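You operate a simulated robot arm through the tools that you are given. There is no shell and no other tool. Be economical: measure what you need, move in short steps, check, and stop when the job is done.

Carry out the task below with a simulated two-armed robot. There is one attempt and no reset: what you move stays moved.

Task
Take the lid off the jar marked "return" on the top of the glue bench and lay it down there.
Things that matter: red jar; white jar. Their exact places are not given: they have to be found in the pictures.

Only the result counts: the job must be done as asked and must still hold three seconds after the hand-in. Knocking over, shifting, dropping, spilling or breaking anything else fails it. Lids that push on must go on centred and level and be pressed home; caps that screw on are set level and turned clockwise until they are tight.

Robot
Two 7-joint arms with two-finger parallel grippers on one trunk, on a base that drives. Base frame: it is fixed to the floor where the robot stands at the start and does not move with it; the origin is under the middle of the robot, x ahead of it, y to its left, z up; the surface under the hand at the start is at about z = 80. Units: cm, degrees, N and s.
The left shoulder is at the start at [6.2, 19.8, 107.9], the right one opposite. With the tool pointing down near the work surface each hand reaches from about 30 to 72 cm from the robot's upright axis, wherever it stands, measured 20 degrees to its own side. Payload 1.57 kg a hand.
The TCP of each hand is the grasp point between the finger pads, 3 cm short of the fingertips. In the tool frame z runs along the fingers and y along their closing line. The gripper opens to 11 cm. The fingers are 2.4 cm wide and 1.2 cm thick; the gripper's body (4.8 by 11.2 cm) begins 7.8 cm behind the TCP.
Orientation is that of the tool frame in the base frame, as a unit quaternion [w, x, y, z]. With the fingers straight down and closing along the base's y, the tool's x points along the base's -x, its y along +y and its z along -z.

Tools
- The arms move only by the tool play_rows. It takes "left_series", "right_series" or both (then of equal length, played together; a hand with none holds still); each is a list of rows, each an object (a shift or turn left out is 0, a gripper value left out holds the last) with "slide": the shift along the tool's x, y, z in units of 250 mm (1.0 is 250 mm), a list of three; "delta_rot": the turn, a rotation vector about the tool's x, y, z in units of 90 degrees (1.0 is 90 degrees), a list of three. In form: [{"slide": [x, y, z], "delta_rot": [rx, ry, rz]}, ...]. A call has 1 to 8 rows; each row is the pose to reach, as a shift and turn from the pose commanded when the call began, along the tool's axes at that moment. "left_fingers" and "right_fingers" are, for a hand that has rows, the opening, from 0 (shut) to 1 (fully open), set as the call begins (left out, the last holds). A call with a number of a shift or a turn outside -1 to 1 is refused whole. Rows are played at 5 a second. More than 5 cm and 8.6 degrees between two rows, or a gripper value outside its range, and nothing of the call is played. A pose out of reach is approached as far as the arm can. The call stops where the force on the tool passes 40 N (or 10 N more than at its start, if that is more) or the arm is blocked; 0.2 s more then pass. Each finger travels about 7.2 cm/s and halts on what it meets, pressing with about 37 N; the grip force reading is that of the motor and also rises with nothing between the fingers. The clock runs only during rows and for 0.2 s after the last one: add rows that repeat a pose to give the fingers time. The reply holds the time, the measured pose of the TCP, the force on the tool along the base axes, the opening and the grip force, in the units named above and with some noise, with the torque about the TCP (base axes, N m) and any sound that the robot's microphone picked up.
- Cameras (640 x 400 px; columns grow to the right, rows downward): "scene" is now at [10.22, 2.35, 165.1]; the picture's right is [0.24, -0.97, -0.00], its down [-0.79, -0.20, -0.58] and it looks along [0.56, 0.14, -0.82] (base axes); focal length 258 px, centre (320, 200). "left" rides on the left gripper at [7, -1.6, -14.1] in its tool frame; the picture's right is [0.23, 0.97, 0.00], its down [-0.85, 0.20, -0.48] and it looks along [-0.47, 0.11, 0.88] (tool axes); focal length 222 px, centre (320, 200). "right" rides on the right gripper at [7, 1.6, -14.1] in its tool frame; the picture's right is [-0.23, 0.97, 0.00], its down [-0.85, -0.20, -0.48] and it looks along [-0.47, -0.11, 0.88] (tool axes); focal length 222 px, centre (320, 200).
- get_image(camera): a new picture of that camera. It takes no simulated time.
- slide_trunk(by): slides the trunk up (or, below 0, down) by that many cm; the arms and the scene camera ride with it, the base frame stays. It gives what a move gives, with no picture.
- roll_base(legs): drives the robot by 1 to 6 legs, each [ahead, left, turn to the left] in cm, cm and degrees, along the robot's own axes; the way and the turn of a leg run together, so that a leg with both is an arc; at most 150 cm and 180 degrees a leg. The arms and the cameras ride along, it lands a little off, and it stops where it bumps. It gives what a move gives.
- pan_tilt(pan, tilt): turns the head with the scene camera to pan (to the left, within 86 degrees either way) and tilt (down, from -29 to 69), counted from straight ahead of the robot. It gives what a move gives.
- point_at(camera, pixels): for up to 12 pixels [column, row] of the newest picture of that camera ("zoom" is the newest enlarged one), the place [x, y, z] in the base frame of the surface seen there, good to about 0.2 cm, but the place of the scene camera against the robot may be out by one fixed shift of up to 1.2 cm in any direction. It takes no simulated time.
- inspect(camera, box): a new picture of the part [left, top, right, bottom] of that camera's present view, enlarged. It takes no simulated time.
- hand_in(): hands the job in; it is judged then, once.

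Keep the steps short. Do not move on a guess: measure, check each grasp and each placing, and mend mistakes. In all there are 80 turns and 70 pictures (those below and enlarged ones count). Leave the grippers open and the arms clear of the work at the hand-in unless told otherwise, and finish with a single line.

The tools are called after "Call:" as a command line: name --argument value ..., lists and objects as JSON in quotes. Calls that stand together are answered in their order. play_rows: Moves the arms, as the interface text tells. Its arguments: {"type":"object","properties":{"left_series":{"type":"array"},"left_fingers":{"type":"number"},"right_series":{"type":"array"},"right_fingers":{"type":"number"}},"required":[]} The other tools are called the same way: slide_trunk (by) slides the trunk up or down; roll_base (legs) drives the base; pan_tilt (pan, tilt) turns the head that bears the scene camera; get_image (camera) takes a picture; point_at (camera, pixels) gives the place of the surface under pixels of a picture; inspect (camera, box) takes an enlarged picture of a part of a camera's view; hand_in () hands the job in.

At the start:

```text
t: 0.0
left_eef_pos: [53.38, 25.53, 111.09]
left_ee_rot: [-0.001, -0.001, 1.0, 0.0]
left_ft_force: [0.3, 0.0, -0.3]
left_moment: [0.02, 0.01, 0.01]
left_grip_width: 11.01
left_grip_force: 0.0
right_eef_pos: [35.85, -12.66, 113.19]
right_ee_rot: [-0.001, 0.0, 1.0, 0.0]
right_ft_force: [0.1, -0.6, 0.7]
right_moment: [0.0, -0.03, -0.01]
right_grip_width: 11.02
right_grip_force: 0.0
trunk travel left (down, up): [-67.5, 31.5]
robot x, y, heading: [-0.06, -0.03, -0.1]
head pan, tilt: [13.9, 54.7]
```

scene: 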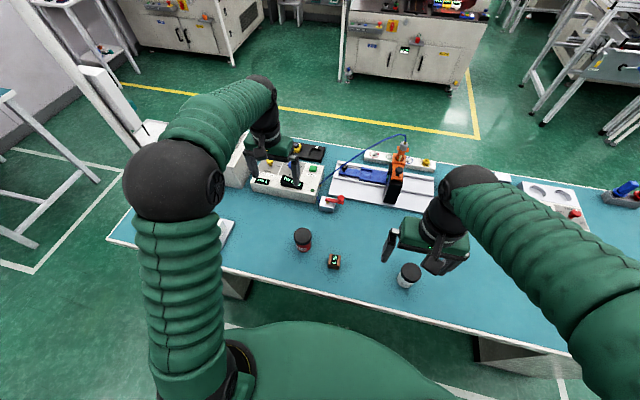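
right: 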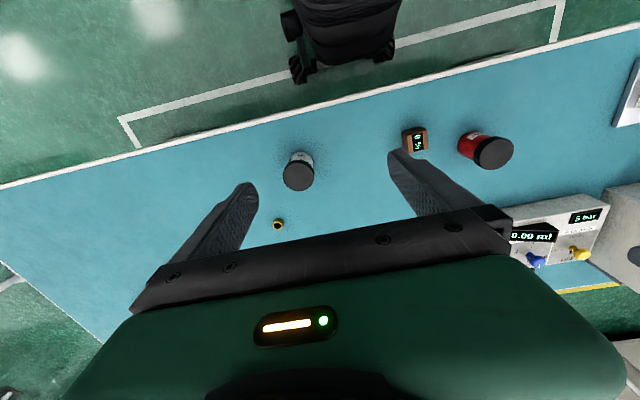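
left: 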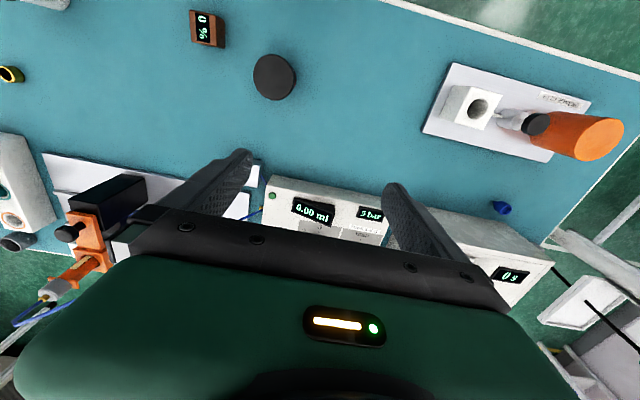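

I see two jars: a red one near scene pixel (303,238) and a white one near (408,275). I'll enlarge both to read the labels.

Call:
inspect --camera "scene" --box '[270, 210, 450, 310]'

Call:
inspect --camera "right" --box '[260, 110, 540, 240]'

```text
3.56 times, centred on (360, 260) of scene
```

zoom: 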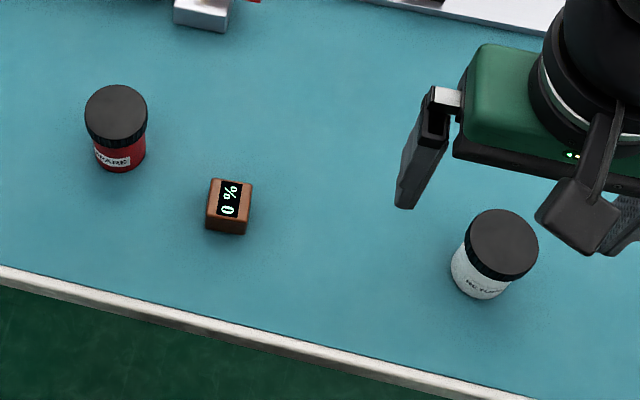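

```text
2.29 times, centred on (400, 175) of right
```

zoom: 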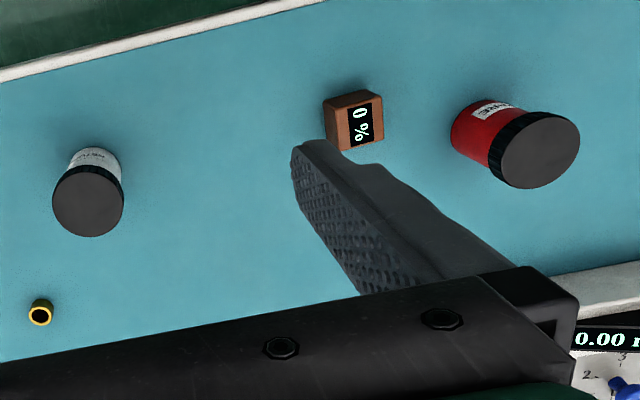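

The white jar's label reads "RETU..." and the red one's "SPARE", so the white jar is the target. Next I'll measure it through the right hand camera's zoom, along with its surroundings.

Call:
point_at --camera "zoom" --pixels '[[88, 203], [55, 200], [120, 200], [88, 170], [88, 232], [120, 168], [95, 157], [70, 152], [150, 180], [40, 318], [350, 110], [540, 150]]'

Call:
inspect --camera "right" --box '[260, 140, 340, 190]'

```text
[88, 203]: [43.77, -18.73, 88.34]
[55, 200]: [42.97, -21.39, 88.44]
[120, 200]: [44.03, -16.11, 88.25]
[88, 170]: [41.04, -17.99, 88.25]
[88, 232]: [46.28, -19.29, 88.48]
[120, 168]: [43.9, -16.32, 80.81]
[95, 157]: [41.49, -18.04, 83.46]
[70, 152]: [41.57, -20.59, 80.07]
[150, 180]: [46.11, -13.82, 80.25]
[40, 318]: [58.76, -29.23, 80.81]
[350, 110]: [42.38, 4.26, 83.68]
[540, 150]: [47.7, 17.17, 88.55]
```

```text
8.00 times, centred on (300, 165) of right
```

zoom: 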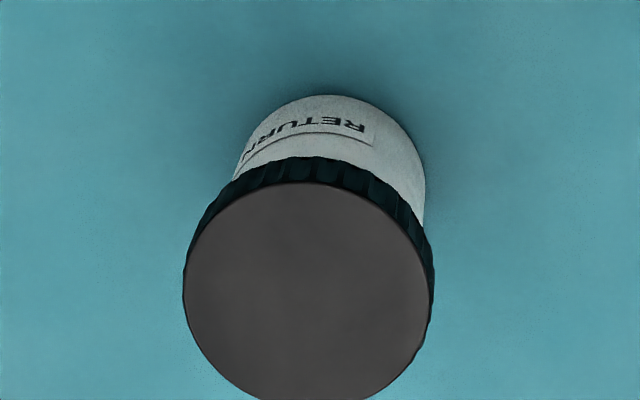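

The enlarged label reads "RETURN". The lid is ribbed, about 5.4 cm across, with its top at z 88.4 and centre near (43.6, -18.7). Next I'll measure the skirt's lower edge, and in the scene the bench edge and surroundings.

Call:
point_at --camera "zoom" --pixels '[[310, 188], [310, 178], [310, 170], [310, 160], [310, 152], [310, 140], [310, 120], [310, 100], [310, 88], [245, 160], [415, 160], [190, 270]]'

Call:
point_at --camera "scene" --pixels '[[330, 296], [420, 320], [520, 345], [398, 155], [404, 143], [408, 269], [334, 262], [500, 250]]'

```text
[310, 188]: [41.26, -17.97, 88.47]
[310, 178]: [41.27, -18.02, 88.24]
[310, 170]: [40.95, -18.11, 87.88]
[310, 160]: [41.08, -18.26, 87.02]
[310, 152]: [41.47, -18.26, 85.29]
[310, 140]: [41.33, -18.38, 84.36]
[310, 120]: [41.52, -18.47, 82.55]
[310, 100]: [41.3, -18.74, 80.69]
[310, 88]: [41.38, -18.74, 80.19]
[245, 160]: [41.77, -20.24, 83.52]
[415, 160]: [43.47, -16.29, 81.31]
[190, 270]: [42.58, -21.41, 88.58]
```

```text
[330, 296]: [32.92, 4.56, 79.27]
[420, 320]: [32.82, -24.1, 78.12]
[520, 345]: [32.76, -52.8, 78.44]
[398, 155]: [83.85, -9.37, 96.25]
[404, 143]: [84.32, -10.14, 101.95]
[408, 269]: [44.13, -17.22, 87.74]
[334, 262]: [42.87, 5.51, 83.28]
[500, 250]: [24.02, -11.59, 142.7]
```

The jar body has a radius of about 2.35 cm and spans z 80.2 to 86.6. The lid skirt spans about 86.6 to 88.4. The right hand will hold the body low from its own side with the camera upward, and the left will take the lid from above. I start by yawing the right hand while moving it right, staying high.

Call:
play_rows --right_series '[{"slide": [0.02, -0.1, 0], "delta_rot": [0, 0, 0.094]}, {"slide": [0.04, -0.2, 0], "delta_rot": [0, 0, 0.188]}, {"slide": [0.06, -0.3, 0], "delta_rot": [0, 0, 0.282]}, {"slide": [0.08, -0.4, 0], "delta_rot": [0, 0, 0.376]}, {"slide": [0.1, -0.5, 0], "delta_rot": [0, 0, 0.47]}, {"slide": [0.12, -0.6, 0], "delta_rot": [0, 0, 0.564]}, {"slide": [0.14, -0.7, 0], "delta_rot": [0, 0, 0.658]}, {"slide": [0.16, -0.8, 0], "delta_rot": [0, 0, 0.752]}]' --right_fingers 1

```text
t: 1.8
left_eef_pos: [53.26, 25.32, 111.13]
left_ee_rot: [0.0, 0.0, 1.0, 0.0]
left_ft_force: [-0.7, 0.1, -0.1]
left_moment: [0.01, 0.0, 0.02]
left_grip_width: 11.0
left_grip_force: 0.0
right_eef_pos: [31.57, -32.97, 113.22]
right_ee_rot: [-0.001, 0.557, 0.83, 0.001]
right_ft_force: [0.4, 0.3, 0.6]
right_moment: [0.0, 0.0, 0.0]
right_grip_width: 11.01
right_grip_force: 0.1
trunk travel left (down, up): [-67.5, 31.5]
robot x, y, heading: [0.13, 0.4, 0.0]
head pan, tilt: [13.9, 54.7]
```

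The yaw went fine. I'll finish it with about 52° more in place.

Call:
play_rows --right_series '[{"delta_rot": [0, 0, 0.083]}, {"delta_rot": [0, 0, 0.166]}, {"delta_rot": [0, 0, 0.249]}, {"delta_rot": [0, 0, 0.332]}, {"delta_rot": [0, 0, 0.415]}, {"delta_rot": [0, 0, 0.498]}, {"delta_rot": [0, 0, 0.581]}]'

```text
t: 3.4
left_eef_pos: [53.2, 25.41, 111.1]
left_ee_rot: [0.0, 0.001, 1.0, 0.0]
left_ft_force: [0.1, -0.5, -0.1]
left_moment: [0.01, 0.0, 0.03]
left_grip_width: 11.0
left_grip_force: 0.1
right_eef_pos: [31.93, -32.77, 113.21]
right_ee_rot: [0.0, 0.866, 0.5, 0.0]
right_ft_force: [0.2, 0.5, -0.9]
right_moment: [-0.02, 0.01, 0.0]
right_grip_width: 11.03
right_grip_force: 0.0
trunk travel left (down, up): [-67.5, 31.5]
robot x, y, heading: [-0.3, 0.05, -0.1]
head pan, tilt: [13.9, 54.7]
```

The tool's x axis now heads at 60°. Next I tilt the fingers up about the tool's y axis by about 68°.

Call:
play_rows --right_series '[{"delta_rot": [0, 0.095, 0]}, {"delta_rot": [0, 0.19, 0]}, {"delta_rot": [0, 0.285, 0]}, {"delta_rot": [0, 0.38, 0]}, {"delta_rot": [0, 0.475, 0]}, {"delta_rot": [0, 0.57, 0]}, {"delta_rot": [0, 0.665, 0]}, {"delta_rot": [0, 0.76, 0]}]'

```text
t: 5.2
left_eef_pos: [53.31, 25.11, 111.14]
left_ee_rot: [0.001, 0.0, 1.0, 0.001]
left_ft_force: [0.9, -0.4, 0.3]
left_moment: [-0.01, -0.04, -0.02]
left_grip_width: 10.98
left_grip_force: 0.0
right_eef_pos: [31.81, -33.17, 113.25]
right_ee_rot: [-0.282, 0.715, 0.412, 0.489]
right_ft_force: [0.0, 0.3, 0.2]
right_moment: [0.0, 0.01, 0.0]
right_grip_width: 11.01
right_grip_force: 0.0
trunk travel left (down, up): [-67.5, 31.5]
robot x, y, heading: [-0.15, -0.11, -0.1]
head pan, tilt: [13.9, 54.7]
```

Fingers now point 21.6° below horizontal toward the jar's side. I'm lowering in a straight line to a stand-off 12 cm short of the jar axis.

Call:
play_rows --right_series '[{"slide": [-0.105, 0.0155, 0.079]}, {"slide": [-0.21, 0.031, 0.158]}, {"slide": [-0.314, 0.0465, 0.238]}, {"slide": [-0.419, 0.062, 0.317]}, {"slide": [-0.524, 0.0775, 0.396]}, {"slide": [-0.628, 0.093, 0.475]}, {"slide": [-0.733, 0.1085, 0.555]}, {"slide": [-0.838, 0.124, 0.634]}]'

Call:
get_image --camera "right"

Call:
get_image --camera "scene"

```text
t: 7.0
left_eef_pos: [53.39, 25.17, 111.21]
left_ee_rot: [0.001, -0.001, 1.0, 0.001]
left_ft_force: [-0.6, -0.2, -0.3]
left_moment: [0.02, -0.02, 0.0]
left_grip_width: 10.98
left_grip_force: 0.1
right_eef_pos: [37.72, -28.39, 87.82]
right_ee_rot: [-0.282, 0.716, 0.413, 0.487]
right_ft_force: [-0.3, 0.6, 0.8]
right_moment: [0.03, -0.02, 0.03]
right_grip_width: 10.99
right_grip_force: 0.1
trunk travel left (down, up): [-67.5, 31.5]
robot x, y, heading: [-0.07, -0.14, -0.1]
head pan, tilt: [13.9, 54.7]
```

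```text
63 pictures are left
```

right: 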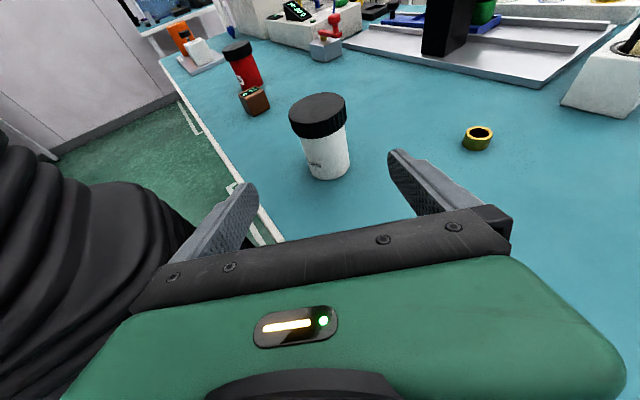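

```text
62 pictures are left
```

scene: 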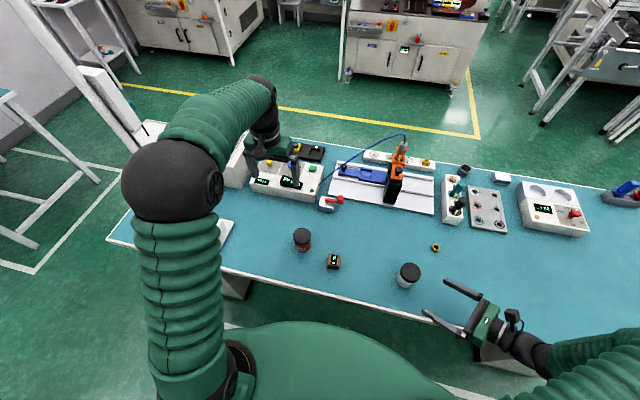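

The jar stands between the open fingers in the right view, lid at (318,113) and body at (328,158). I'll remeasure from this pose.

Call:
point_at --camera "right" --pixels '[[320, 103], [300, 108], [340, 104], [326, 165], [307, 160], [346, 155], [328, 140], [322, 130], [329, 180], [238, 190], [397, 160]]'

Call:
inspect --camera "right" --box '[272, 80, 368, 190]'

```text
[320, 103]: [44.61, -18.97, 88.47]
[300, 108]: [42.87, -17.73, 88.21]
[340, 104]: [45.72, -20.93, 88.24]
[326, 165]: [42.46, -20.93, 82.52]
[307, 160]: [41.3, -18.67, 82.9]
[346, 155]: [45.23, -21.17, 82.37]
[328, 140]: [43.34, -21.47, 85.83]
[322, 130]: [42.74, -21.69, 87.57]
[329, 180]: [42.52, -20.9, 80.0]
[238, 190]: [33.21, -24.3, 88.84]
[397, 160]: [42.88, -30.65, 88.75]
```

```text
3.64 times, centred on (320, 135) of right
```

zoom: 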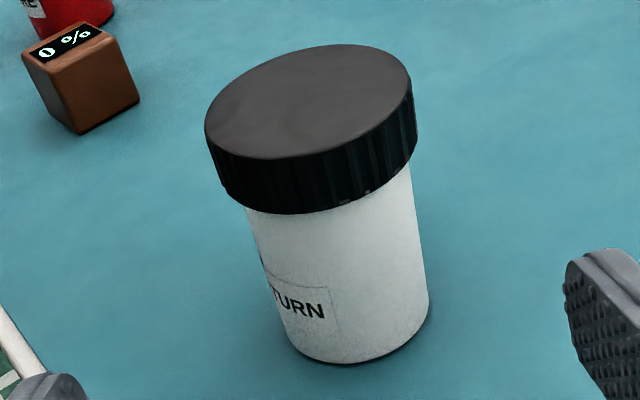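

The jar axis is confirmed at about (43.65, -18.8). I advance 12 cm along the fingers.

Call:
play_rows --right_series '[{"slide": [0, 0.004, 0.08]}, {"slide": [0, 0.008, 0.16]}, {"slide": [0, 0.008, 0.24]}, {"slide": [0, 0.008, 0.32]}, {"slide": [0, 0.008, 0.4]}, {"slide": [0, 0.008, 0.48]}]'

Call:
get_image --camera "right"

```text
t: 8.4
left_eef_pos: [53.3, 25.4, 111.26]
left_ee_rot: [0.0, 0.0, 1.0, 0.0]
left_ft_force: [-0.2, -0.1, 0.0]
left_moment: [-0.02, 0.01, 0.01]
left_grip_width: 10.98
left_grip_force: 0.0
right_eef_pos: [43.8, -18.95, 83.43]
right_ee_rot: [-0.283, 0.716, 0.414, 0.486]
right_ft_force: [0.9, -0.2, -0.4]
right_moment: [-0.03, -0.01, 0.01]
right_grip_width: 11.0
right_grip_force: 0.1
trunk travel left (down, up): [-67.5, 31.5]
robot x, y, heading: [-0.13, 0.1, -0.1]
head pan, tilt: [13.9, 54.7]
```

```text
60 pictures are left
```

right: 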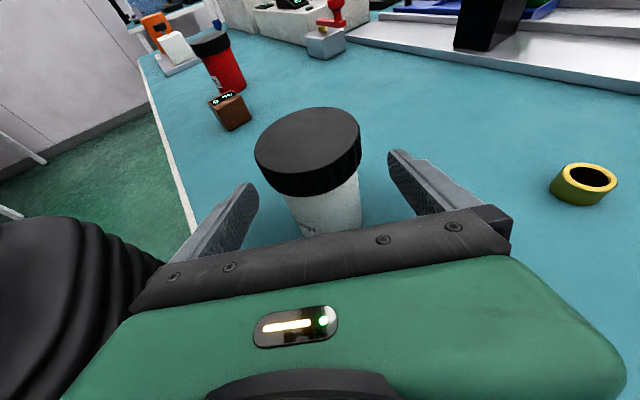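

The jar is centred between the pads, so I close the right gripper on the body.

Call:
play_rows --right_series '[{}, {}, {}, {}, {}]' --right_fingers 0

Call:
get_image --camera "right"

```text
t: 9.6
left_eef_pos: [53.23, 25.21, 111.12]
left_ee_rot: [0.0, 0.001, 1.0, 0.0]
left_ft_force: [0.4, -0.7, -0.1]
left_moment: [-0.01, -0.01, -0.03]
left_grip_width: 10.98
left_grip_force: 0.1
right_eef_pos: [43.74, -18.85, 83.56]
right_ee_rot: [-0.283, 0.715, 0.414, 0.487]
right_ft_force: [1.4, 0.0, 0.7]
right_moment: [-0.03, -0.1, 0.02]
right_grip_width: 4.95
right_grip_force: 37.0
trunk travel left (down, up): [-67.5, 31.5]
robot x, y, heading: [-0.18, -0.05, -0.0]
head pan, tilt: [13.9, 54.7]
```

```text
59 pictures are left
```

right: 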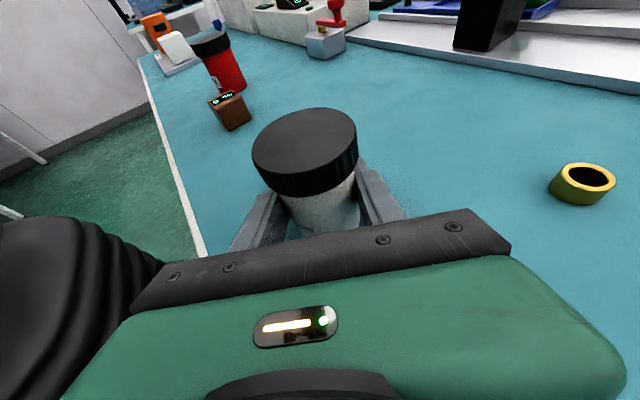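

The body is held at 4.95 cm with 37 N. Now I move the left hand, staying high, most of the way toward the point above the jar.

Call:
play_rows --left_series '[{"slide": [0.05, -0.18, 0]}, {"slide": [0.1, -0.36, 0]}, {"slide": [0.15, -0.54, 0]}, {"slide": [0.2, -0.72, 0]}, {"slide": [0.25, -0.9, 0]}, {"slide": [0.3, -1.0, 0]}]' --left_fingers 1

Call:
point_at --camera "right" --pixels '[[303, 134], [260, 150], [350, 127], [305, 112], [309, 165], [333, 120], [275, 130]]'

```text
t: 11.0
left_eef_pos: [45.86, 0.14, 111.21]
left_ee_rot: [-0.001, 0.001, 1.0, 0.001]
left_ft_force: [-0.9, 0.7, 0.5]
left_moment: [0.04, -0.02, 0.01]
left_grip_width: 11.01
left_grip_force: 0.0
right_eef_pos: [43.55, -18.95, 83.47]
right_ee_rot: [-0.283, 0.715, 0.414, 0.486]
right_ft_force: [-1.4, -0.6, 2.2]
right_moment: [-0.09, 0.02, -0.04]
right_grip_width: 4.94
right_grip_force: 36.6
trunk travel left (down, up): [-67.5, 31.5]
robot x, y, heading: [0.03, 0.36, 0.1]
head pan, tilt: [13.9, 54.7]
```

```text
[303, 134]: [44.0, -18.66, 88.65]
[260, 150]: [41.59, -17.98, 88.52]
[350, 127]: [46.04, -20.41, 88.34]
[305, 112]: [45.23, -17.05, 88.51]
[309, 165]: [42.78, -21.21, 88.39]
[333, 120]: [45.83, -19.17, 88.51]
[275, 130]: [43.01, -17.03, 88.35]
```

The lid centre is now near (43.85, -19.05). Next I bring the left hand above it at z≈104, pre-yawed 45° clockwise to leave room for counter-clockwise turning.

Call:
play_rows --left_series '[{"slide": [0.01, -0.096, 0.0], "delta_rot": [0, 0, 0.0625]}, {"slide": [0.02, -0.192, 0.0], "delta_rot": [0, 0, 0.125]}, {"slide": [0.03, -0.288, 0], "delta_rot": [0, 0, 0.1875]}, {"slide": [0.04, -0.384, 0], "delta_rot": [0, 0, 0.25]}, {"slide": [0.05, -0.48, 0.07], "delta_rot": [0, 0, 0.3125]}, {"slide": [0.06, -0.576, 0.14], "delta_rot": [0, 0, 0.375]}, {"slide": [0.07, -0.672, 0.21], "delta_rot": [0, 0, 0.4375]}, {"slide": [0.08, -0.768, 0.28], "delta_rot": [0, 0, 0.5]}]'

Call:
get_image --camera "left"

Call:
get_image --camera "scene"

```text
t: 13.0
left_eef_pos: [48.13, -14.17, 105.22]
left_ee_rot: [0.011, 0.327, 0.945, -0.003]
left_ft_force: [0.7, 0.6, 0.3]
left_moment: [-0.03, 0.0, -0.01]
left_grip_width: 11.01
left_grip_force: 0.1
right_eef_pos: [43.63, -18.86, 83.6]
right_ee_rot: [-0.28, 0.715, 0.414, 0.489]
right_ft_force: [2.9, -5.6, 8.2]
right_moment: [-0.18, 0.07, 0.06]
right_grip_width: 4.93
right_grip_force: 37.0
trunk travel left (down, up): [-67.5, 31.5]
robot x, y, heading: [0.01, -0.45, -0.0]
head pan, tilt: [13.9, 54.7]
stopped in row 8 (left hand): the arm was blocked; the commanded pose is now the measured one
```

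```text
58 pictures are left
```

left: 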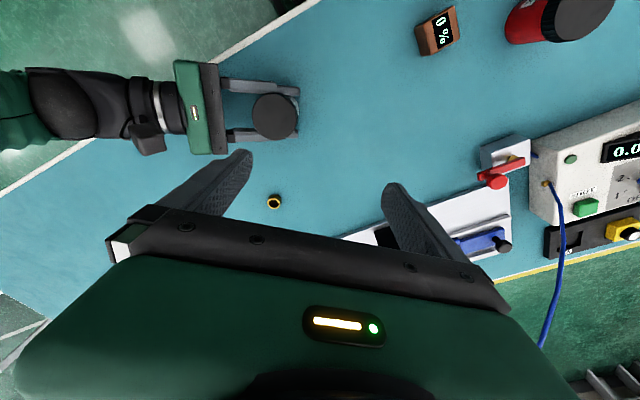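

```text
57 pictures are left
```

scene: 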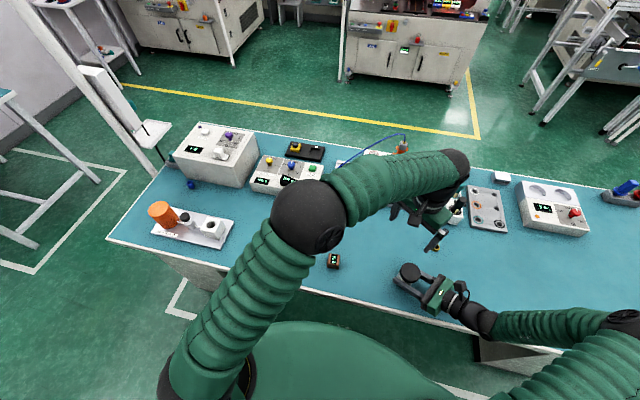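

The left arm stopped, apparently at a joint limit, since nothing touches in the picture. I undo the yaw while continuing to the point above the lid.

Call:
play_rows --left_series '[{"delta_rot": [0, 0, -0.08]}, {"delta_rot": [0, 0, -0.16]}, {"slide": [0.003, -0.05, 0], "delta_rot": [0, 0, -0.24]}, {"slide": [0.006, -0.12, 0], "delta_rot": [0, 0, -0.32]}, {"slide": [0.01, -0.19, 0], "delta_rot": [0, 0, -0.4]}, {"slide": [0.014, -0.26, 0], "delta_rot": [0, 0, -0.44]}]'

Call:
get_image --camera "left"

```text
t: 14.2
left_eef_pos: [50.8, -10.72, 105.75]
left_ee_rot: [0.015, -0.057, 0.998, -0.009]
left_ft_force: [-0.2, 0.3, 0.2]
left_moment: [-0.03, -0.01, -0.01]
left_grip_width: 11.0
left_grip_force: 0.1
right_eef_pos: [43.59, -18.63, 83.48]
right_ee_rot: [-0.281, 0.715, 0.415, 0.487]
right_ft_force: [-0.2, -0.5, -0.5]
right_moment: [0.0, 0.03, -0.01]
right_grip_width: 4.93
right_grip_force: 36.3
trunk travel left (down, up): [-67.5, 31.5]
robot x, y, heading: [-0.07, 0.09, 0.0]
head pan, tilt: [13.9, 54.7]
stopped in row 6 (left hand): the arm was blocked; the commanded pose is now the measured one
```

```text
56 pictures are left
```

left: 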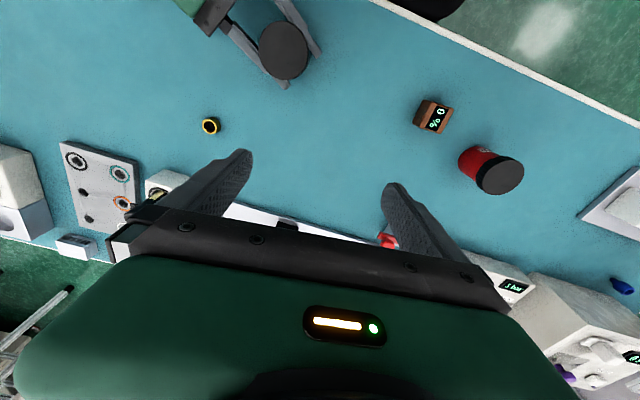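

Crossing to the right doesn't suit the left arm. Instead I'll release the jar, back the right hand out the way it came, and drive the base sideways to the right so that the jar sits between both arms. First, the release.

Call:
play_rows --right_series '[{}, {}, {}, {}, {}]' --right_fingers 1

Call:
pan_tilt --pan -45 --tilt 45

Call:
get_image --camera "scene"

Call:
get_image --camera "right"

```text
t: 15.4
left_eef_pos: [50.81, -10.87, 105.9]
left_ee_rot: [0.016, -0.056, 0.998, -0.009]
left_ft_force: [-1.1, -0.6, 0.5]
left_moment: [-0.03, -0.03, 0.03]
left_grip_width: 11.01
left_grip_force: 0.0
right_eef_pos: [43.55, -18.62, 83.63]
right_ee_rot: [-0.281, 0.715, 0.415, 0.487]
right_ft_force: [0.4, 0.2, -1.0]
right_moment: [0.01, 0.01, -0.01]
right_grip_width: 11.0
right_grip_force: 0.0
trunk travel left (down, up): [-67.5, 31.5]
robot x, y, heading: [-0.01, -0.15, -0.2]
head pan, tilt: [13.9, 54.7]
```

```text
t: 16.7
left_eef_pos: [50.89, -10.87, 106.07]
left_ee_rot: [0.016, -0.056, 0.998, -0.01]
left_ft_force: [-0.9, 0.7, -0.2]
left_moment: [0.0, 0.0, 0.02]
left_grip_width: 11.01
left_grip_force: 0.1
right_eef_pos: [43.53, -18.58, 83.73]
right_ee_rot: [-0.281, 0.715, 0.415, 0.486]
right_ft_force: [-0.4, 0.2, 0.0]
right_moment: [0.01, 0.02, 0.01]
right_grip_width: 10.99
right_grip_force: 0.0
trunk travel left (down, up): [-67.5, 31.5]
robot x, y, heading: [0.2, -0.17, 0.1]
head pan, tilt: [-45.0, 45.0]
```

```text
55 pictures are left
```

scene: 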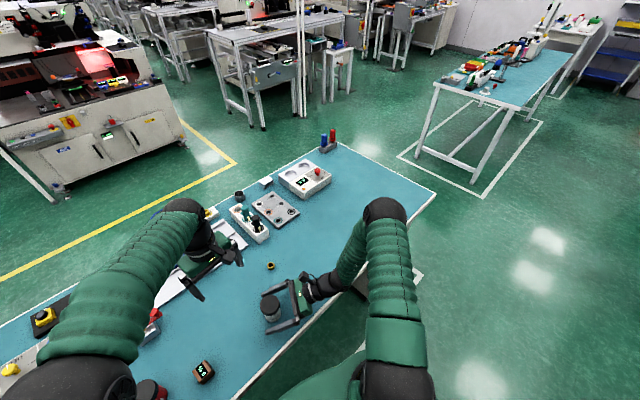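

```text
54 pictures are left
```

right: 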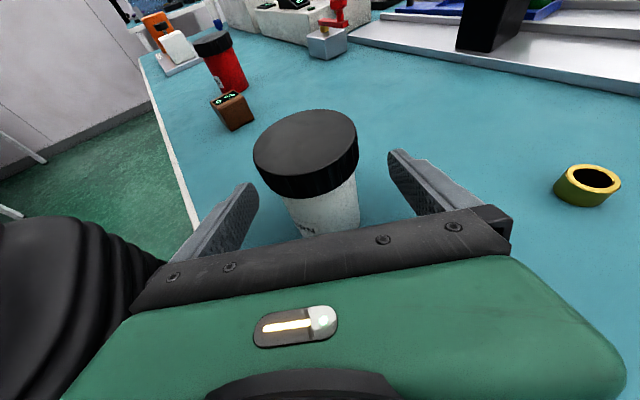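

The floor on the right is clear. I back the right hand 14 cm out along its fingers and raise it.

Call:
play_rows --right_series '[{"slide": [0, 0, -0.1]}, {"slide": [0, 0, -0.22]}, {"slide": [0, 0, -0.36]}, {"slide": [0, 0, -0.5]}, {"slide": [0, 0, -0.58]}, {"slide": [0.15, 0, -0.6]}, {"slide": [0.3, 0, -0.6]}]'

Call:
roll_base --legs '[[0, -25, 0]]'

Call:
pan_tilt --pan 10 --tilt 55

Call:
get_image --camera "scene"

```text
t: 18.3
left_eef_pos: [50.74, -10.72, 106.13]
left_ee_rot: [0.016, -0.056, 0.998, -0.011]
left_ft_force: [-0.8, -0.8, 0.3]
left_moment: [-0.03, -0.02, 0.03]
left_grip_width: 11.0
left_grip_force: 0.0
right_eef_pos: [37.52, -28.37, 96.24]
right_ee_rot: [-0.28, 0.716, 0.414, 0.487]
right_ft_force: [0.1, 0.7, 1.0]
right_moment: [-0.04, 0.01, 0.04]
right_grip_width: 11.01
right_grip_force: 0.2
trunk travel left (down, up): [-67.5, 31.5]
robot x, y, heading: [0.11, -0.43, 0.1]
head pan, tilt: [-45.0, 45.0]
```

```text
t: 20.1
left_eef_pos: [50.74, -35.1, 106.72]
left_ee_rot: [0.018, -0.053, 0.998, -0.018]
left_ft_force: [0.1, 0.8, 0.9]
left_moment: [-0.06, -0.01, -0.03]
left_grip_width: 10.98
left_grip_force: 0.1
right_eef_pos: [37.84, -52.52, 96.59]
right_ee_rot: [-0.277, 0.717, 0.417, 0.486]
right_ft_force: [0.1, 0.6, 0.1]
right_moment: [-0.05, 0.02, 0.02]
right_grip_width: 10.99
right_grip_force: 0.0
trunk travel left (down, up): [-67.5, 31.5]
robot x, y, heading: [-0.14, -24.76, -0.1]
head pan, tilt: [-45.0, 45.0]
```

```text
t: 21.4
left_eef_pos: [50.66, -36.03, 106.63]
left_ee_rot: [0.019, -0.055, 0.998, -0.013]
left_ft_force: [-0.4, -0.2, -0.6]
left_moment: [-0.02, -0.03, 0.01]
left_grip_width: 11.02
left_grip_force: 0.0
right_eef_pos: [37.65, -53.54, 96.31]
right_ee_rot: [-0.281, 0.715, 0.414, 0.488]
right_ft_force: [0.3, -0.4, -0.8]
right_moment: [0.03, 0.02, 0.03]
right_grip_width: 11.01
right_grip_force: 0.0
trunk travel left (down, up): [-67.5, 31.5]
robot x, y, heading: [-0.09, -24.36, 0.0]
head pan, tilt: [10.0, 55.0]
```

```text
53 pictures are left
```

scene: 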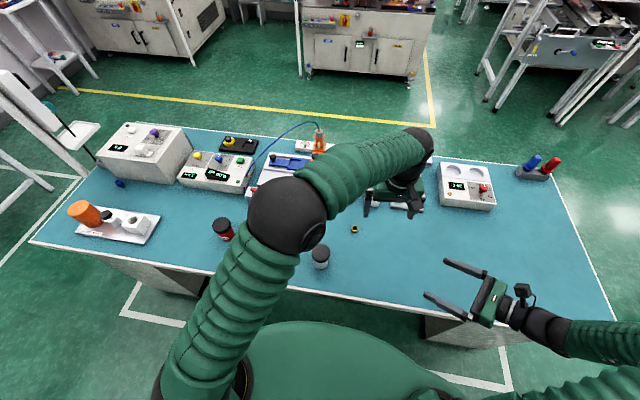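

The jar is now between the arms. I move the left hand above it, staying high, and take out its ~2° tilt and 6° yaw error.

Call:
play_rows --left_series '[{"slide": [0.04, 0.143, 0], "delta_rot": [-0.0033, 0.0048, 0.014]}, {"slide": [0.081, 0.286, 0], "delta_rot": [-0.0066, 0.0096, 0.028]}, {"slide": [0.122, 0.43, 0], "delta_rot": [-0.01, 0.0144, 0.042]}, {"slide": [0.162, 0.572, 0], "delta_rot": [-0.0133, 0.0192, 0.056]}, {"slide": [0.203, 0.715, 0], "delta_rot": [-0.0166, 0.0242, 0.07]}, {"slide": [0.203, 0.715, 0], "delta_rot": [-0.0166, 0.0242, 0.07]}]' --left_fingers 1

```text
t: 22.8
left_eef_pos: [43.92, -18.58, 105.79]
left_ee_rot: [-0.001, 0.001, 1.0, 0.0]
left_ft_force: [-0.1, -0.7, -0.4]
left_moment: [-0.03, 0.0, 0.03]
left_grip_width: 11.01
left_grip_force: 0.0
right_eef_pos: [37.6, -53.21, 96.39]
right_ee_rot: [-0.28, 0.715, 0.415, 0.487]
right_ft_force: [0.6, 0.0, -0.1]
right_moment: [0.0, 0.0, 0.02]
right_grip_width: 11.01
right_grip_force: 0.0
trunk travel left (down, up): [-67.5, 31.5]
robot x, y, heading: [0.0, -24.92, -0.2]
head pan, tilt: [10.0, 55.0]
```

The left hand is level above the jar. Both hands now move together. The left pre-yaws 60° clockwise, and the right returns to its 12 cm stand-off.

Call:
play_rows --left_series '[{"delta_rot": [0, 0, 0.083]}, {"delta_rot": [0, 0, 0.167]}, {"delta_rot": [0, 0, 0.25]}, {"delta_rot": [0, 0, 0.333]}, {"delta_rot": [0, 0, 0.417]}, {"delta_rot": [0, 0, 0.5]}, {"delta_rot": [0, 0, 0.583]}, {"delta_rot": [0, 0, 0.667]}]' --right_series '[{"slide": [0, -0.06, 0.116]}, {"slide": [0.001, -0.12, 0.232]}, {"slide": [0.001, -0.18, 0.349]}, {"slide": [0.002, -0.24, 0.465]}, {"slide": [0.002, -0.3, 0.58]}, {"slide": [0.003, -0.36, 0.698]}, {"slide": [0.003, -0.42, 0.814]}, {"slide": [0.004, -0.48, 0.93]}]'

Call:
get_image --camera "right"

Call:
get_image --camera "left"

```text
t: 24.6
left_eef_pos: [43.84, -18.55, 105.9]
left_ee_rot: [0.0, 0.502, 0.865, -0.002]
left_ft_force: [0.2, 0.2, -0.1]
left_moment: [-0.04, 0.01, 0.02]
left_grip_width: 11.0
left_grip_force: 0.1
right_eef_pos: [38.19, -28.38, 87.79]
right_ee_rot: [-0.28, 0.716, 0.415, 0.487]
right_ft_force: [0.6, -0.3, 0.8]
right_moment: [0.02, 0.0, 0.0]
right_grip_width: 10.99
right_grip_force: 0.0
trunk travel left (down, up): [-67.5, 31.5]
robot x, y, heading: [0.21, -24.52, 0.2]
head pan, tilt: [10.0, 55.0]
```

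```text
52 pictures are left
```

right: 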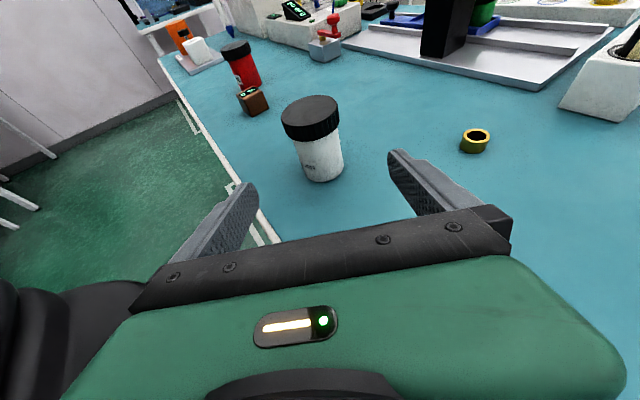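

```text
51 pictures are left
```

left: 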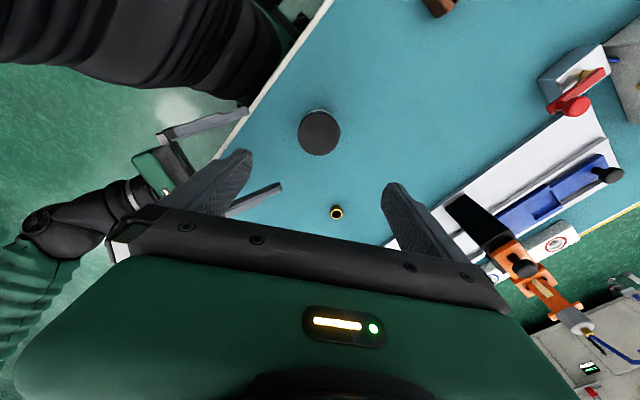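

Both succeeded. I'll measure the jar again with both hand cameras.

Call:
point_at --camera "right" --pixels '[[311, 112], [292, 114], [332, 107], [319, 168], [303, 165], [338, 160], [320, 150], [316, 180]]'

Call:
point_at --camera "left" --pixels '[[319, 132], [301, 132], [337, 132], [319, 114], [319, 150], [306, 119], [332, 145]]'

```text
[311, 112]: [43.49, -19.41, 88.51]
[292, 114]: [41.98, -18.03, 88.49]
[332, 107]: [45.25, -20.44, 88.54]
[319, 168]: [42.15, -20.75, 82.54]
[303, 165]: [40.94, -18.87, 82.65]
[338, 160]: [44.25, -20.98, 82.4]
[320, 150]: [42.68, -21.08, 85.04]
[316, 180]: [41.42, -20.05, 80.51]
```

```text
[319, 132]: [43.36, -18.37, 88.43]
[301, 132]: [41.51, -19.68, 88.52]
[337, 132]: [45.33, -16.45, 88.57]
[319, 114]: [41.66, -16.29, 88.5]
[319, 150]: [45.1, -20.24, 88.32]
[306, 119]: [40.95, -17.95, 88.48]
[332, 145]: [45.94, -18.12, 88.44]
```

Jar axis is at about (43.4, -18.4). I advance the right hand 12 cm with a 0.4 cm sideways correction.

Call:
play_rows --right_series '[{"slide": [0, -0.008, 0.08]}, {"slide": [0, -0.018, 0.16]}, {"slide": [0, -0.018, 0.24]}, {"slide": [0, -0.018, 0.32]}, {"slide": [0, -0.018, 0.4]}, {"slide": [0, -0.018, 0.48]}, {"slide": [0, -0.018, 0.48]}]'

Call:
get_image --camera "right"

```text
t: 26.2
left_eef_pos: [43.77, -18.63, 105.91]
left_ee_rot: [0.0, 0.501, 0.865, -0.001]
left_ft_force: [-0.3, -0.6, 0.6]
left_moment: [-0.03, 0.0, -0.02]
left_grip_width: 11.01
left_grip_force: 0.0
right_eef_pos: [43.19, -18.56, 83.52]
right_ee_rot: [-0.281, 0.715, 0.416, 0.486]
right_ft_force: [-0.9, 0.9, 0.3]
right_moment: [0.0, 0.01, -0.02]
right_grip_width: 11.0
right_grip_force: 0.1
trunk travel left (down, up): [-67.5, 31.5]
robot x, y, heading: [-0.18, -25.26, -0.0]
head pan, tilt: [10.0, 55.0]
```

```text
50 pictures are left
```

right: 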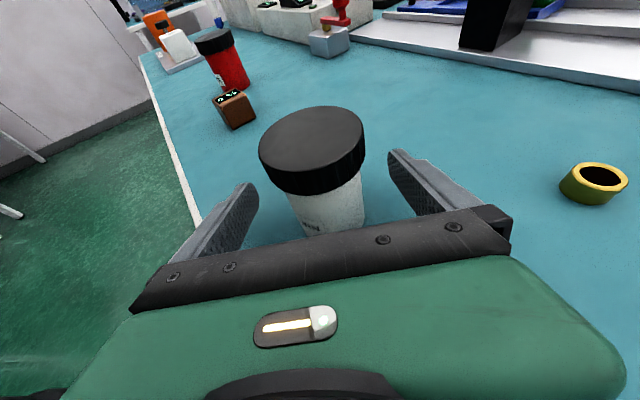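

The lid centre is at column 312, against 304 when it was gripped before. I shift 0.35 cm toward it, then close.

Call:
play_rows --right_series '[{"slide": [0, 0.014, 0]}, {"slide": [0, 0.014, 0]}]'

Call:
play_rows --right_series '[{}, {}, {}, {}, {}]' --right_fingers 0

Call:
get_image --camera "right"

Call:
get_image --camera "left"

```text
t: 26.8
left_eef_pos: [43.74, -18.64, 105.98]
left_ee_rot: [0.001, 0.5, 0.866, -0.002]
left_ft_force: [-0.8, -0.7, 0.1]
left_moment: [-0.02, -0.01, 0.01]
left_grip_width: 11.0
left_grip_force: 0.0
right_eef_pos: [43.48, -18.66, 83.52]
right_ee_rot: [-0.281, 0.715, 0.416, 0.487]
right_ft_force: [-0.6, 0.4, 0.6]
right_moment: [-0.01, -0.04, -0.03]
right_grip_width: 10.99
right_grip_force: 0.0
trunk travel left (down, up): [-67.5, 31.5]
robot x, y, heading: [-0.12, -24.9, -0.1]
head pan, tilt: [10.0, 55.0]
```

```text
t: 28.0
left_eef_pos: [43.79, -18.62, 105.9]
left_ee_rot: [0.001, 0.501, 0.865, -0.001]
left_ft_force: [-0.7, 0.4, -0.4]
left_moment: [0.02, -0.02, 0.01]
left_grip_width: 10.97
left_grip_force: 0.1
right_eef_pos: [43.39, -18.59, 83.56]
right_ee_rot: [-0.279, 0.716, 0.415, 0.487]
right_ft_force: [1.6, 0.2, 1.2]
right_moment: [0.01, 0.01, -0.03]
right_grip_width: 4.89
right_grip_force: 36.8
trunk travel left (down, up): [-67.5, 31.5]
robot x, y, heading: [-0.04, -25.05, -0.0]
head pan, tilt: [10.0, 55.0]
```

```text
49 pictures are left
```

right: 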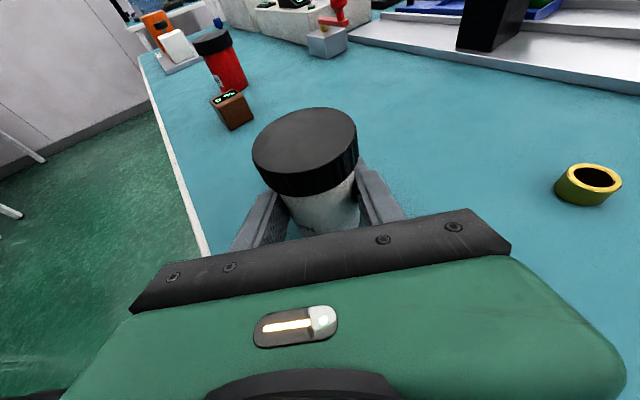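

```text
48 pictures are left
```

left: 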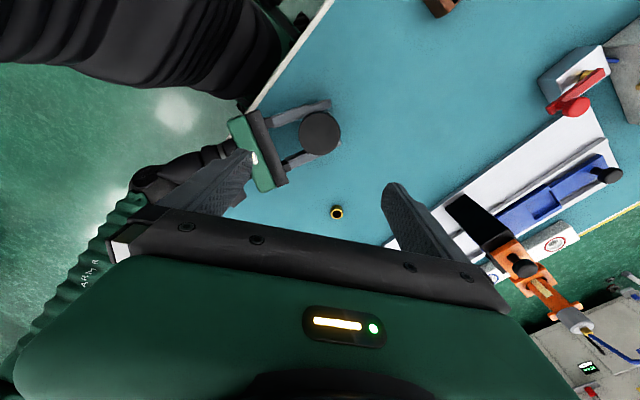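

The body is gripped again, centred. Now I'll measure the lid precisely from the left camera.

Call:
point_at --camera "left" --pixels '[[302, 133], [338, 133], [320, 115], [320, 151], [307, 120], [333, 146], [307, 146], [333, 120], [320, 133]]'

Call:
inspect --camera "left" --box '[280, 105, 360, 155]'

```text
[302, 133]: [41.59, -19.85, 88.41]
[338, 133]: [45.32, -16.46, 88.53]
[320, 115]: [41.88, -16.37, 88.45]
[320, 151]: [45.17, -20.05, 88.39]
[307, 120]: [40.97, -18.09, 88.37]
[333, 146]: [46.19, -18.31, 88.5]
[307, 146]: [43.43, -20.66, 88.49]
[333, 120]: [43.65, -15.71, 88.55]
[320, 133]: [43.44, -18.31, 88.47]
```

```text
8.00 times, centred on (320, 130) of left
```

zoom: 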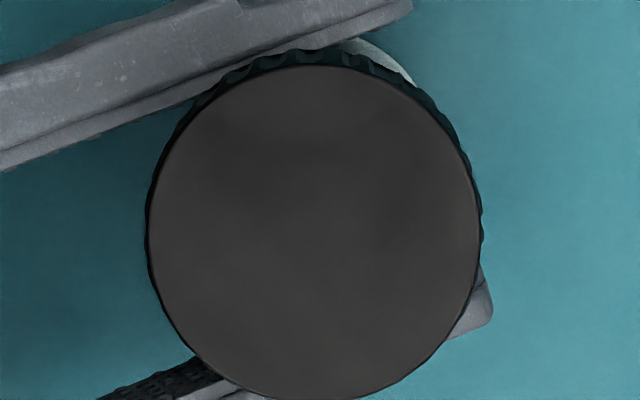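

Lid centre ≈ (43.5, -18.3). I narrow the left fingers to about 7.2 cm so they stay clear of the right hand, centre over the lid, and go down to z≈93, with tips 1.6 cm above the lid top.

Call:
play_rows --left_series '[{"slide": [0.015, -0.005, 0.0]}, {"slide": [0.015, -0.005, 0.15]}, {"slide": [0.015, -0.005, 0.3]}, {"slide": [0.015, -0.005, 0.45]}, {"slide": [0.015, -0.005, 0.516]}, {"slide": [0.015, -0.005, 0.516]}]' --left_fingers 0.65

Call:
get_image --camera "left"

Call:
get_image --camera "right"

```text
t: 29.4
left_eef_pos: [43.44, -18.32, 92.9]
left_ee_rot: [0.0, 0.502, 0.865, -0.001]
left_ft_force: [-0.5, 0.3, -0.3]
left_moment: [0.02, -0.01, -0.04]
left_grip_width: 7.16
left_grip_force: 0.1
right_eef_pos: [43.54, -18.58, 83.51]
right_ee_rot: [-0.28, 0.715, 0.415, 0.488]
right_ft_force: [0.0, 0.3, 0.4]
right_moment: [0.06, 0.04, 0.01]
right_grip_width: 4.92
right_grip_force: 36.8
trunk travel left (down, up): [-67.5, 31.5]
robot x, y, heading: [0.04, -24.61, -0.0]
head pan, tilt: [10.0, 55.0]
```

```text
46 pictures are left
```

left: 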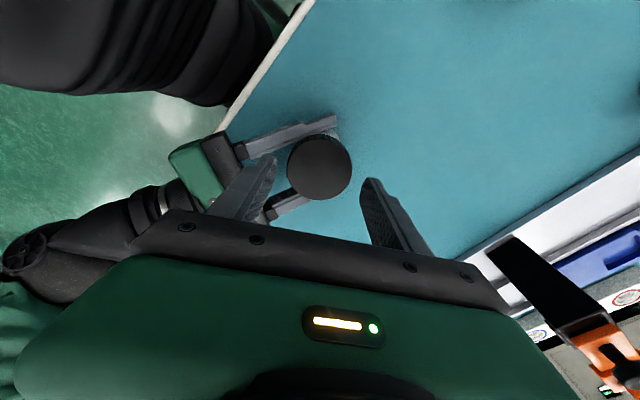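

```text
45 pictures are left
```

right: 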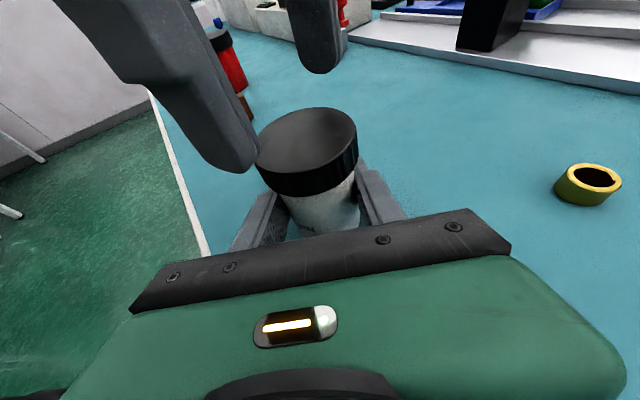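

The fingers straddle the lid. I lower 2.9 cm so the tips reach z≈87 beside the skirt.

Call:
play_rows --left_series '[{"slide": [0, 0, 0.04]}, {"slide": [0, 0, 0.08]}, {"slide": [0, 0, 0.116]}, {"slide": [0, 0, 0.116]}]'

Call:
get_image --camera "right"

Call:
get_image --camera "left"

```text
t: 30.4
left_eef_pos: [43.4, -18.45, 90.06]
left_ee_rot: [0.0, 0.502, 0.865, -0.001]
left_ft_force: [0.3, -0.2, 0.1]
left_moment: [0.01, -0.02, 0.01]
left_grip_width: 7.12
left_grip_force: 0.0
right_eef_pos: [43.43, -18.69, 83.57]
right_ee_rot: [-0.28, 0.715, 0.415, 0.487]
right_ft_force: [-0.7, 1.0, 0.4]
right_moment: [0.04, 0.06, -0.02]
right_grip_width: 4.93
right_grip_force: 37.2
trunk travel left (down, up): [-67.5, 31.5]
robot x, y, heading: [0.06, -24.84, 0.1]
head pan, tilt: [10.0, 55.0]
```

```text
44 pictures are left
```

right: 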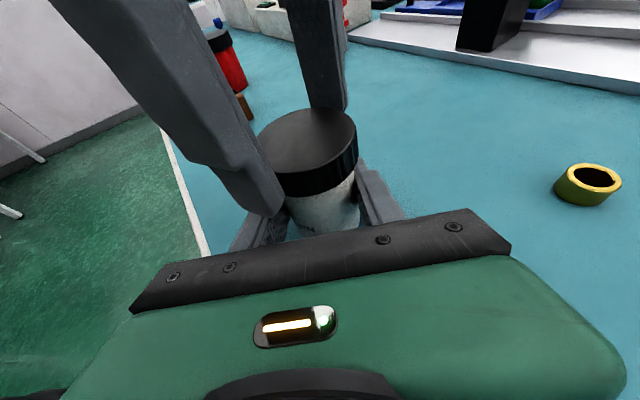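

```text
43 pictures are left
```

left: 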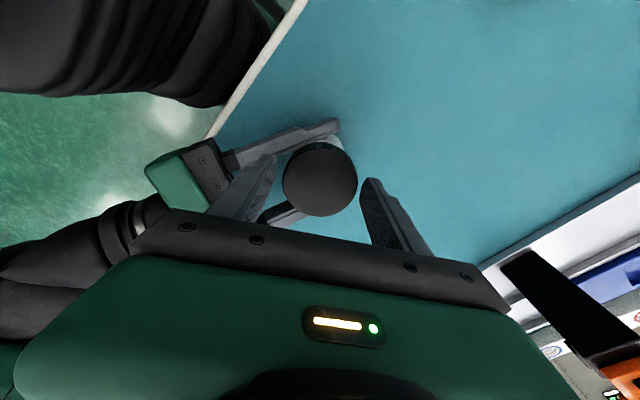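

The fingers sit on either side of the lid, centred. I close the left gripper on it.

Call:
play_rows --left_series '[{}, {}, {}]' --left_fingers 0

Call:
get_image --camera "right"

```text
t: 31.2
left_eef_pos: [43.46, -18.46, 89.84]
left_ee_rot: [0.001, 0.501, 0.865, 0.0]
left_ft_force: [2.9, 1.5, -0.6]
left_moment: [0.09, -0.09, 0.19]
left_grip_width: 5.81
left_grip_force: 36.9
right_eef_pos: [43.4, -18.67, 83.55]
right_ee_rot: [-0.28, 0.715, 0.416, 0.487]
right_ft_force: [-1.5, -1.4, 2.9]
right_moment: [0.05, -0.03, -0.19]
right_grip_width: 4.88
right_grip_force: 37.6
trunk travel left (down, up): [-67.5, 31.5]
robot x, y, heading: [-0.07, -24.68, 0.0]
head pan, tilt: [10.0, 55.0]
```

```text
42 pictures are left
```

right: 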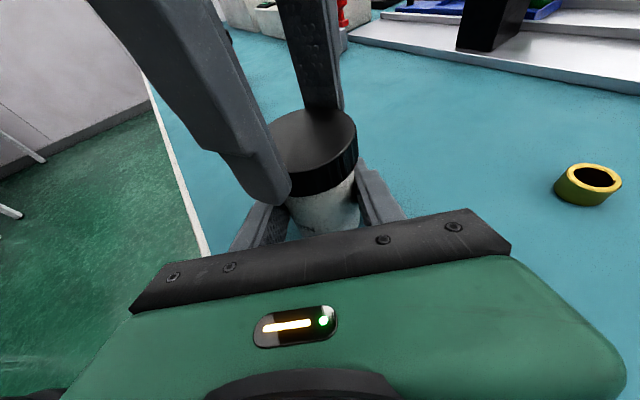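

The lid is gripped at 5.81 cm. I turn it counter-clockwise about 32° and watch the torque.

Call:
play_rows --left_series '[{"delta_rot": [0, 0, -0.09]}, {"delta_rot": [0, 0, -0.18]}, {"delta_rot": [0, 0, -0.27]}, {"delta_rot": [0, 0, -0.36]}]'

Call:
get_image --camera "right"

```text
t: 32.2
left_eef_pos: [43.21, -18.39, 89.95]
left_ee_rot: [-0.001, 0.239, 0.971, -0.002]
left_ft_force: [-8.8, -8.1, 6.6]
left_moment: [-0.27, 0.16, -0.03]
left_grip_width: 5.78
left_grip_force: 37.3
right_eef_pos: [43.5, -18.63, 83.48]
right_ee_rot: [-0.28, 0.715, 0.416, 0.487]
right_ft_force: [6.2, 8.9, -4.7]
right_moment: [-0.27, 0.46, -0.01]
right_grip_width: 4.89
right_grip_force: 37.4
trunk travel left (down, up): [-67.5, 31.5]
robot x, y, heading: [0.09, -24.78, 0.1]
head pan, tilt: [10.0, 55.0]
```

```text
41 pictures are left
```

right: 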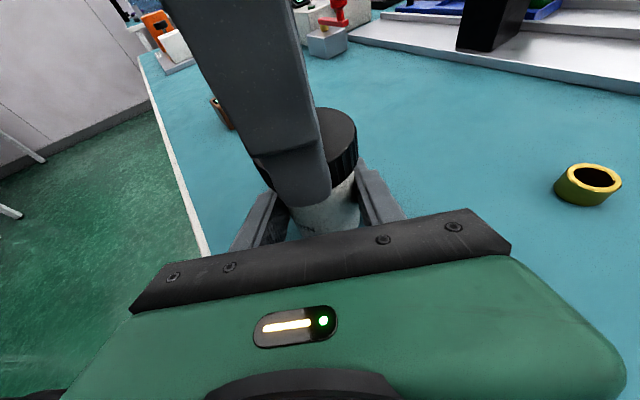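

The lid turned without much torque, with a lateral force of about 9 N and a slight upward push. I continue about 57° with a tiny rise.

Call:
play_rows --left_series '[{"slide": [0, 0, -0.001], "delta_rot": [0, 0, -0.09]}, {"slide": [0, 0, -0.001], "delta_rot": [0, 0, -0.18]}, {"slide": [0, 0, -0.002], "delta_rot": [0, 0, -0.27]}, {"slide": [0, 0, -0.003], "delta_rot": [0, 0, -0.36]}, {"slide": [0, 0, -0.004], "delta_rot": [0, 0, -0.45]}, {"slide": [0, 0, -0.005], "delta_rot": [0, 0, -0.54]}, {"slide": [0, 0, -0.006], "delta_rot": [0, 0, -0.63]}]'

Call:
get_image --camera "right"

```text
t: 33.8
left_eef_pos: [43.36, -18.41, 90.12]
left_ee_rot: [-0.001, -0.25, 0.968, -0.002]
left_ft_force: [-10.2, -23.0, -0.1]
left_moment: [-0.95, 0.36, -0.02]
left_grip_width: 5.76
left_grip_force: 37.7
right_eef_pos: [43.52, -18.6, 83.57]
right_ee_rot: [-0.28, 0.715, 0.415, 0.487]
right_ft_force: [10.4, 22.3, -0.3]
right_moment: [-0.55, 0.33, 0.01]
right_grip_width: 4.92
right_grip_force: 36.8
trunk travel left (down, up): [-67.5, 31.5]
robot x, y, heading: [0.06, -25.1, -0.2]
head pan, tilt: [10.0, 55.0]
```

```text
40 pictures are left
```

right: 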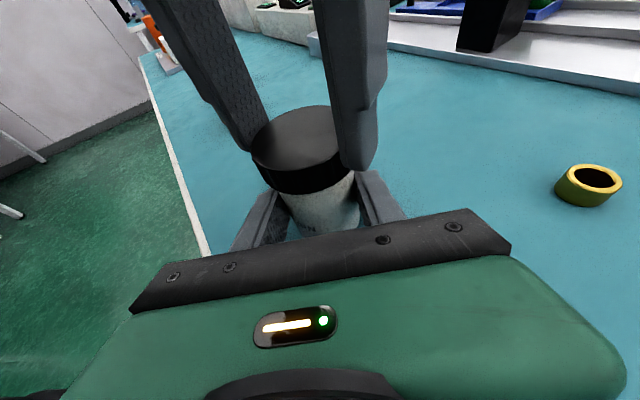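

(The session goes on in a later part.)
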